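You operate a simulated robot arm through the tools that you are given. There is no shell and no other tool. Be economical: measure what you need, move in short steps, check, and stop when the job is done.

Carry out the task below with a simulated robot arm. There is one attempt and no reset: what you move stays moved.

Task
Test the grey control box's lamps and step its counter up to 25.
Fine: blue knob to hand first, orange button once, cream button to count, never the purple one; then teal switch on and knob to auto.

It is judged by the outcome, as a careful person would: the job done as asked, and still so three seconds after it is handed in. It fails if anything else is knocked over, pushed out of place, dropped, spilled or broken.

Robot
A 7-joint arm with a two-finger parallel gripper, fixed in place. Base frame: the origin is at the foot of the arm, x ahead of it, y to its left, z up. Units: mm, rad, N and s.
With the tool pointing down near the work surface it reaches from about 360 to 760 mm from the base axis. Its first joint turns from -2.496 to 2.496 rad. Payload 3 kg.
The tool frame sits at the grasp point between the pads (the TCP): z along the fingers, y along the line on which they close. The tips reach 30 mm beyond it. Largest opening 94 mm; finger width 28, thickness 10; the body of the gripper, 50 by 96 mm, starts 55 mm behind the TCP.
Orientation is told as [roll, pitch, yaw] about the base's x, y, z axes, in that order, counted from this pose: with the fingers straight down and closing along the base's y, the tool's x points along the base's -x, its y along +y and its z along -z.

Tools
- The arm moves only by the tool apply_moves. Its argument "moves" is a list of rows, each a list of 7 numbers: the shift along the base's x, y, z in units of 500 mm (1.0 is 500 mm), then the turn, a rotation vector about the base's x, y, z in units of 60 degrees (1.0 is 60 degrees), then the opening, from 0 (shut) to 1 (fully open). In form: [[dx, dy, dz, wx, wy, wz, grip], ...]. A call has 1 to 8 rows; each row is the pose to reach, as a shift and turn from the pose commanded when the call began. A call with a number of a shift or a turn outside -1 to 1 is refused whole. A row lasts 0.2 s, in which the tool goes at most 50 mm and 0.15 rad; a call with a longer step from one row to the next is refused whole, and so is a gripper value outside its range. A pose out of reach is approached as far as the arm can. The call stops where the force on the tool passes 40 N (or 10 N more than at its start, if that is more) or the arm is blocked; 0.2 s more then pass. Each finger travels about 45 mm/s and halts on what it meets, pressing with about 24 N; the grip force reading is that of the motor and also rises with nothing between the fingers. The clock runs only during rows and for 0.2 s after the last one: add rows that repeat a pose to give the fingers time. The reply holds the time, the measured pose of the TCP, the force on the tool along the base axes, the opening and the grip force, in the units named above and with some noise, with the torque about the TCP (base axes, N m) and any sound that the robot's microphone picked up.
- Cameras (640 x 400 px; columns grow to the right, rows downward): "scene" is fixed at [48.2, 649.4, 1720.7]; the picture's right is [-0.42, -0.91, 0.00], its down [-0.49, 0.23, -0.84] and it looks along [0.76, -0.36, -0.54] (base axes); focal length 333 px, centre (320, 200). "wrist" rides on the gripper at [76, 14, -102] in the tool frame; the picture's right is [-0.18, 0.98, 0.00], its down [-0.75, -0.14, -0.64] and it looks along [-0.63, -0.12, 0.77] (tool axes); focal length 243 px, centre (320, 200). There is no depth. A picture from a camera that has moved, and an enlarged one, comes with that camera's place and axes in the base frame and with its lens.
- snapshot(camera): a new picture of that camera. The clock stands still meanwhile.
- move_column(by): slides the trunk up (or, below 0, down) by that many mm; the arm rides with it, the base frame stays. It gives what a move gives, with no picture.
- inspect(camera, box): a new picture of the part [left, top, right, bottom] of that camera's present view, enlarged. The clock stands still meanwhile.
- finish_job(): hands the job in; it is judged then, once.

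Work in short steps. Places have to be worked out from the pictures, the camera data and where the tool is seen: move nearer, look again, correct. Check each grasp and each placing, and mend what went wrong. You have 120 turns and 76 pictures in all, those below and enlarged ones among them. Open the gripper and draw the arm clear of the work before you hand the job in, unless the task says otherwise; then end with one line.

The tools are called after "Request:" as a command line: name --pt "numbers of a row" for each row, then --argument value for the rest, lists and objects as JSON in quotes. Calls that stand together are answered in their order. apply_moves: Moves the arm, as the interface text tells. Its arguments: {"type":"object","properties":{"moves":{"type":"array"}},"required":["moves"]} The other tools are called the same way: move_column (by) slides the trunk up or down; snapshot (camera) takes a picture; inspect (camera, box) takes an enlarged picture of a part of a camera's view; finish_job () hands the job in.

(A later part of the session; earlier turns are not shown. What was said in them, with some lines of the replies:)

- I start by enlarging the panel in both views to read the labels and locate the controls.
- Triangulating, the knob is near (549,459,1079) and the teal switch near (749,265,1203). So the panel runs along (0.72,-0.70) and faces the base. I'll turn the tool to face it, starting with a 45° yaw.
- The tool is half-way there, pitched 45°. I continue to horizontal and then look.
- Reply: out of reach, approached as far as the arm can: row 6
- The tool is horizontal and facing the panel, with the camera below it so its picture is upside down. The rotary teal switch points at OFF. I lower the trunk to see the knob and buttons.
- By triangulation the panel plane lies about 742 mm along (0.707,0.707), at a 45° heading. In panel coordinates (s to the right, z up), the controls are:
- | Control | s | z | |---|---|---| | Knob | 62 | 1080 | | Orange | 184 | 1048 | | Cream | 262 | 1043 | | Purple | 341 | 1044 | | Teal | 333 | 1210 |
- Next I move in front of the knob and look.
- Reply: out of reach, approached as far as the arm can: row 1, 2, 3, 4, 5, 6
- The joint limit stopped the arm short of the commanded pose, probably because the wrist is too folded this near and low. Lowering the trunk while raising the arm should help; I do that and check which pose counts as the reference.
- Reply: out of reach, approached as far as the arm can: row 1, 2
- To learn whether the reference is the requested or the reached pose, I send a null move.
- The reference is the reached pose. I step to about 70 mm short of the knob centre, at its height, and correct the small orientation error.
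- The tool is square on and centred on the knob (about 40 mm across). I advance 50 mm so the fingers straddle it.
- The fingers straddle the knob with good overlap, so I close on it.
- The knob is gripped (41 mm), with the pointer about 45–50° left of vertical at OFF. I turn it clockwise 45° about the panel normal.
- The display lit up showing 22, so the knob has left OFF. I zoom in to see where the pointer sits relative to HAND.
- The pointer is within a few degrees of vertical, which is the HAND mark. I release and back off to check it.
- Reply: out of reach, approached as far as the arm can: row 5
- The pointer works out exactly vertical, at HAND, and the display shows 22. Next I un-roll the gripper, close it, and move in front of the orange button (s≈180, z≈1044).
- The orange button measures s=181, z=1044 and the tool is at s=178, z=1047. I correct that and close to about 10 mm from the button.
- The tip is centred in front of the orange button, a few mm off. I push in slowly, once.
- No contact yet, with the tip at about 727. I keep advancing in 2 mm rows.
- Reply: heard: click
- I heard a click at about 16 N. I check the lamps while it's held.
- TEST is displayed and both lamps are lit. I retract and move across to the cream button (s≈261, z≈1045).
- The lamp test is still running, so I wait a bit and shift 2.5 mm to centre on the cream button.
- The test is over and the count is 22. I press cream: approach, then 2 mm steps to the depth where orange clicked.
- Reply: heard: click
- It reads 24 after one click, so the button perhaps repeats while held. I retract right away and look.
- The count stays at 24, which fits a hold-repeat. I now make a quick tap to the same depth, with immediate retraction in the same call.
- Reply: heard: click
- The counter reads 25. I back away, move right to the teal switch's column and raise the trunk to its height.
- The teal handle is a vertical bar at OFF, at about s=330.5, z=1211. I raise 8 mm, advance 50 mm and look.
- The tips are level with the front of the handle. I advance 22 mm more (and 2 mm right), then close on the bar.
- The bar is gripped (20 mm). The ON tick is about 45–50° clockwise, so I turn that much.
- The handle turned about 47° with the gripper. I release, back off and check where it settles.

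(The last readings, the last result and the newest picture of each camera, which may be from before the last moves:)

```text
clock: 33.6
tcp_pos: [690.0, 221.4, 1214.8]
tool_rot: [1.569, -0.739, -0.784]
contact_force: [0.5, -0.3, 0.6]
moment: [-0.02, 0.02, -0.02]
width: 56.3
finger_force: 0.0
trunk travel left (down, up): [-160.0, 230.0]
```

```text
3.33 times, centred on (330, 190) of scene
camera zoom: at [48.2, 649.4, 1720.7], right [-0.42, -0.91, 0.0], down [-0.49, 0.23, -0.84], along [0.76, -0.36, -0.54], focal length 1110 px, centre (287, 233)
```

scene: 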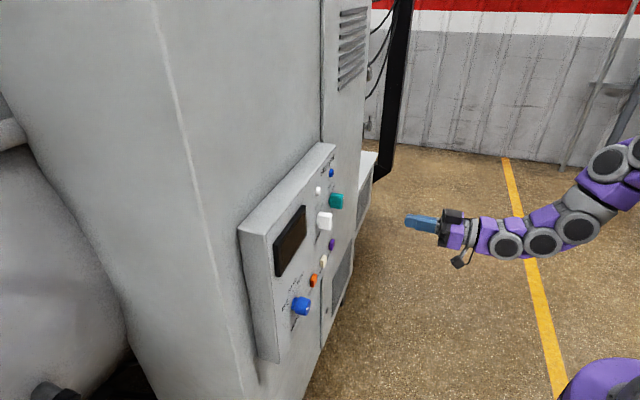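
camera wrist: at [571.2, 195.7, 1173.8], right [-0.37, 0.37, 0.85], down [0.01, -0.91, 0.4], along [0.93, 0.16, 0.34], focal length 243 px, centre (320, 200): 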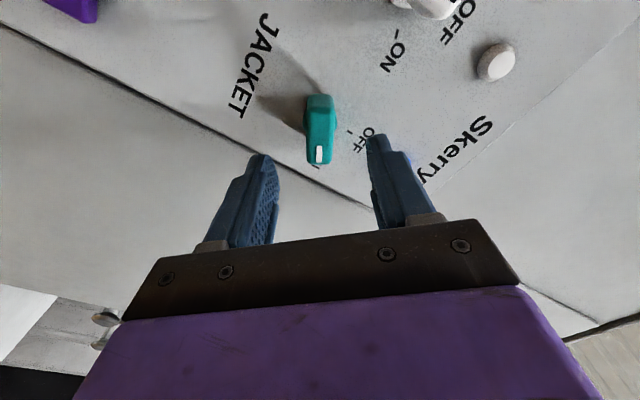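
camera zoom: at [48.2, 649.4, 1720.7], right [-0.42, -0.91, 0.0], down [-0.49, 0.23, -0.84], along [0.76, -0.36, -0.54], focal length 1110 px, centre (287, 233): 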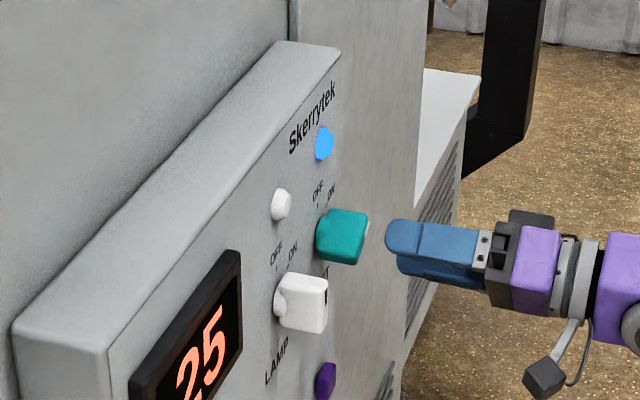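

The blue JACKET lamp lit, so the teal switch is ON. I un-roll the gripper while moving across to the knob at a safe standoff, then lower the trunk.

Request:
apply_moves --pt "-0.055 0.0526 0 -0.08 -0.08 0 0.6" --pt "-0.11 0.105 0 -0.16 -0.16 0 0.7" --pt "-0.165 0.158 0 -0.24 -0.24 0 0.8" --pt "-0.22 0.21 0 -0.32 -0.32 0 0.8" --pt "-0.275 0.263 0 -0.4 -0.4 0 0.8" --pt "-0.33 0.3155 0 -0.48 -0.48 0 0.8" --pt "-0.385 0.368 0 -0.56 -0.56 0 0.8"

Request:
move_column --by -140

Request:
snapshot --camera "wrist"

```text
clock: 35.2
tcp_pos: [498.1, 409.0, 1215.3]
tool_rot: [-1.118, -1.568, 1.902]
contact_force: [0.1, -0.1, 0.6]
moment: [-0.01, 0.02, -0.05]
width: 75.2
finger_force: 0.1
trunk travel left (down, up): [-160.0, 230.0]
```

```text
clock: 36.9
tcp_pos: [499.6, 407.9, 1075.8]
tool_rot: [0.482, -1.57, 0.302]
contact_force: [0.5, 0.5, -0.2]
moment: [0.08, -0.03, -0.03]
width: 75.2
finger_force: 0.1
trunk travel left (down, up): [-20.0, 370.0]
```

```text
36 pictures are left
camera wrist: at [416.7, 344.0, 998.2], right [-0.69, 0.7, 0.18], down [-0.35, -0.55, 0.75], along [0.63, 0.46, 0.63], focal length 243 px, centre (320, 200)
```

wrist: 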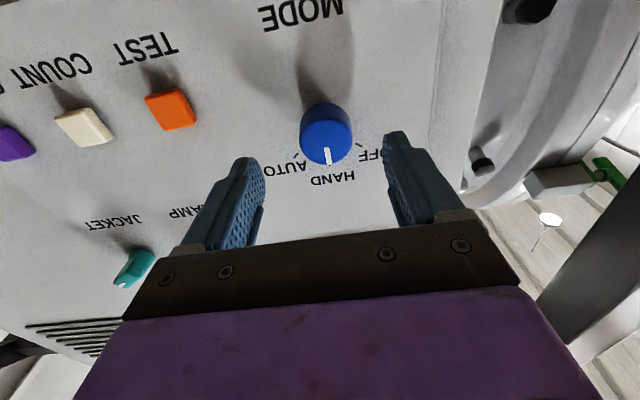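

I'm aligned with the knob, whose pointer is at HAND. I advance 54 mm (1.5 mm left) and close on it.

Request:
apply_moves --pt "0.025 0.027 0 0 0 0 0.8" --pt "0.05 0.054 0 0 0 0 0.8" --pt "0.074 0.078 0 0 0 0 0.8" --pt "0.074 0.078 0 0 0 0 0.5" --pt "0.074 0.078 0 0 0 0 0.3" --pt "0.074 0.078 0 0 0 0 0.3" --pt "0.074 0.078 0 0 0 0 0.3"

Request:
inspect --camera "wrist" --box '[200, 60, 440, 240]'

```text
clock: 38.5
tcp_pos: [535.5, 448.6, 1073.7]
tool_rot: [-0.877, -1.568, 1.662]
contact_force: [-13.5, 6.1, 2.7]
moment: [-0.34, 0.2, -0.04]
width: 42.0
finger_force: 44.9
trunk travel left (down, up): [-20.0, 370.0]
```

```text
2.22 times, centred on (320, 150) of wrist
camera zoom: at [453.3, 384.7, 997.6], right [-0.7, 0.69, 0.18], down [-0.35, -0.55, 0.75], along [0.62, 0.46, 0.63], focal length 539 px, centre (320, 311)
```

zoom: 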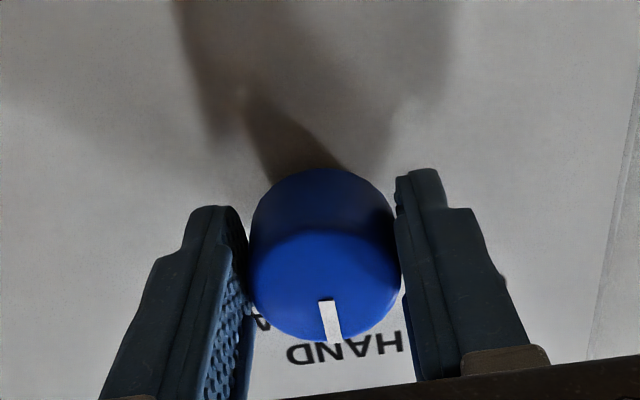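

The knob is gripped (42 mm). I turn it 47° clockwise to AUTO.

Request:
apply_moves --pt "-0.001 0.001 0 0.083 0.083 0 0.3" --pt "-0.002 0.002 0 0.166 0.166 0 0.3" --pt "-0.002 0.002 0 0.25 0.25 0 0.3" --pt "-0.002 0.002 0 0.333 0.333 0 0.3" --pt "-0.002 0.002 0 0.416 0.416 0 0.3" --pt "-0.002 0.002 0 0.5 0.5 0 0.3" --pt "-0.002 0.002 0 0.56 0.56 0 0.3"

Request:
inspect --camera "wrist" --box '[240, 90, 440, 240]'

```text
clock: 40.3
tcp_pos: [531.2, 448.6, 1078.4]
tool_rot: [1.575, -0.739, -0.778]
contact_force: [-5.5, 37.4, -1.1]
moment: [-0.93, 0.8, 0.7]
width: 42.1
finger_force: 45.0
trunk travel left (down, up): [-20.0, 370.0]
stopped in row 7: the force on the tool passed its limit at 41 N (the readings are from after the stop); the commanded pose is now the measured one
```

```text
2.67 times, centred on (340, 165) of wrist
camera zoom: at [413.1, 420.3, 1035.1], right [-0.38, 0.37, 0.85], down [0.02, -0.92, 0.4], along [0.93, 0.17, 0.34], focal length 647 px, centre (267, 293)
```

zoom: 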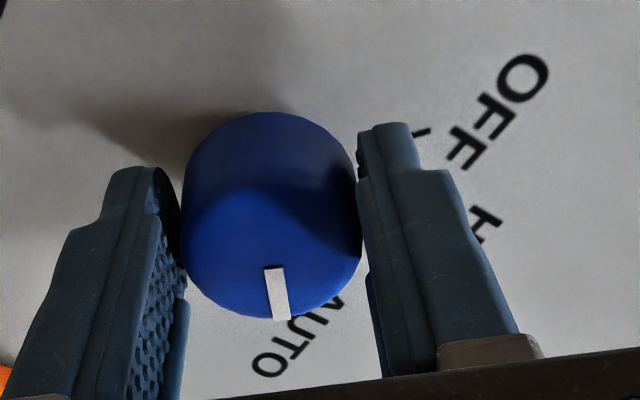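

The knob followed the turn, and the force built up near its end stop. I release and back away to check.

Request:
apply_moves --pt "0 0 0 0 0 0 0.6" --pt "0 0 0 0 0 0 0.8" --pt "-0.015 -0.015 0 0 0 0 0.8" --pt "-0.06 -0.06 0 0 0 0 0.8" --pt "-0.1 -0.1 0.02 0 0 0 0.8"

Request:
inspect --camera "wrist" --box '[200, 40, 440, 240]'

Request:
inspect --camera "scene" --box '[240, 130, 400, 330]'

```text
clock: 41.5
tcp_pos: [493.6, 389.0, 1088.3]
tool_rot: [1.585, -0.729, -0.794]
contact_force: [0.1, 0.4, -0.4]
moment: [0.0, -0.01, 0.03]
width: 75.3
finger_force: 0.1
out of reach, approached as far as the arm can: row 5
trunk travel left (down, up): [-20.0, 370.0]
```

```text
2.00 times, centred on (320, 140) of wrist
camera zoom: at [374.2, 362.6, 1046.4], right [-0.37, 0.36, 0.86], down [0.01, -0.92, 0.39], along [0.93, 0.15, 0.34], focal length 485 px, centre (320, 320)
```

zoom: 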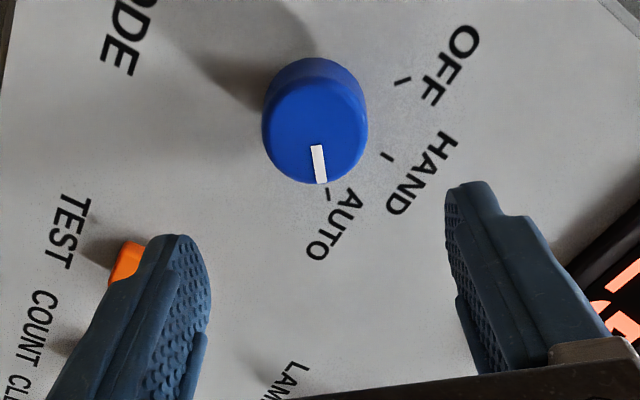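

```text
2.00 times, centred on (320, 230) of scene
camera zoom: at [48.2, 649.4, 1720.7], right [-0.42, -0.91, 0.0], down [-0.49, 0.23, -0.84], along [0.76, -0.36, -0.54], focal length 666 px, centre (320, 140)
```

zoom: 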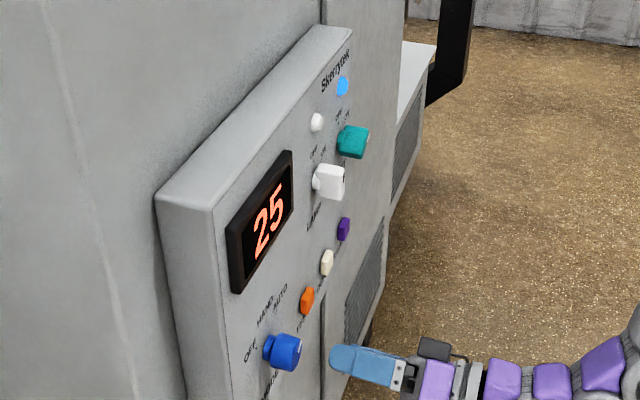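

The pointer is at AUTO, the display shows 25 and the jacket lamp is lit. I draw the arm clear and take a last look.

Request:
move_column --by 180

Request:
apply_moves --pt "0.02 -0.08 0.03 -0.08 -0.08 0 0.8" --pt "0.04 -0.16 0.06 -0.16 -0.16 0 0.8" --pt "0.06 -0.24 0.09 -0.24 -0.24 0 0.8" --pt "0.08 -0.32 0.12 -0.32 -0.32 0 0.8" --pt "0.08 -0.4 0.12 -0.32 -0.32 0 0.8"

Request:
snapshot --camera "scene"

Request:
inspect --camera "scene" --box '[240, 130, 400, 330]'

```text
clock: 43.5
tcp_pos: [492.9, 400.1, 1266.0]
tool_rot: [1.574, -0.736, -0.787]
contact_force: [-0.3, 0.0, 0.1]
moment: [-0.02, 0.01, -0.01]
width: 75.1
finger_force: 0.0
trunk travel left (down, up): [-200.0, 190.0]
```

```text
clock: 44.7
tcp_pos: [537.1, 202.0, 1343.1]
tool_rot: [1.585, -1.208, -0.794]
contact_force: [0.9, -0.1, 0.5]
moment: [0.0, -0.02, 0.04]
width: 75.2
finger_force: 0.0
out of reach, approached as far as the arm can: row 1, 2, 3, 4, 5
trunk travel left (down, up): [-200.0, 190.0]
```

```text
31 pictures are left
```

scene: 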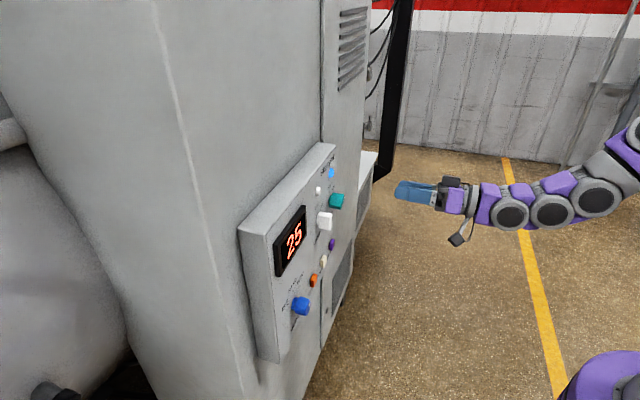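

```text
2.00 times, centred on (320, 230) of scene
camera zoom: at [48.2, 649.4, 1720.7], right [-0.42, -0.91, 0.0], down [-0.49, 0.23, -0.84], along [0.76, -0.36, -0.54], focal length 666 px, centre (320, 140)
```

zoom: 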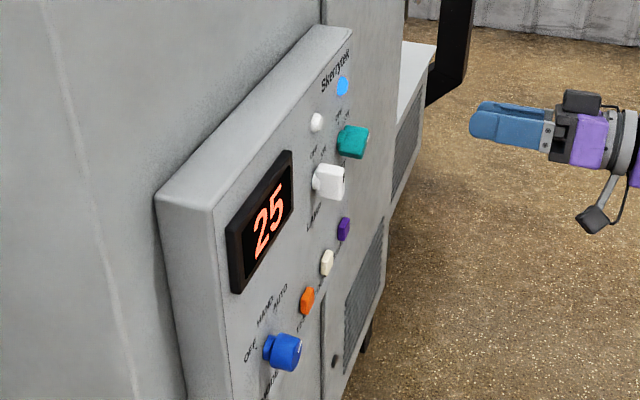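

The arm is clear with the gripper open. The counter shows 25, the jacket lamp is lit and the knob is at AUTO, so I hand in.

Request:
finish_job

```text
The job is handed in.
```

The lamps were tested with one orange press and lit, the counter reads 25, the teal switch is on, the knob is at AUTO, and the purple button was never touched; the first cream press was held long enough to count two (22 to 24), so it took only two presses.
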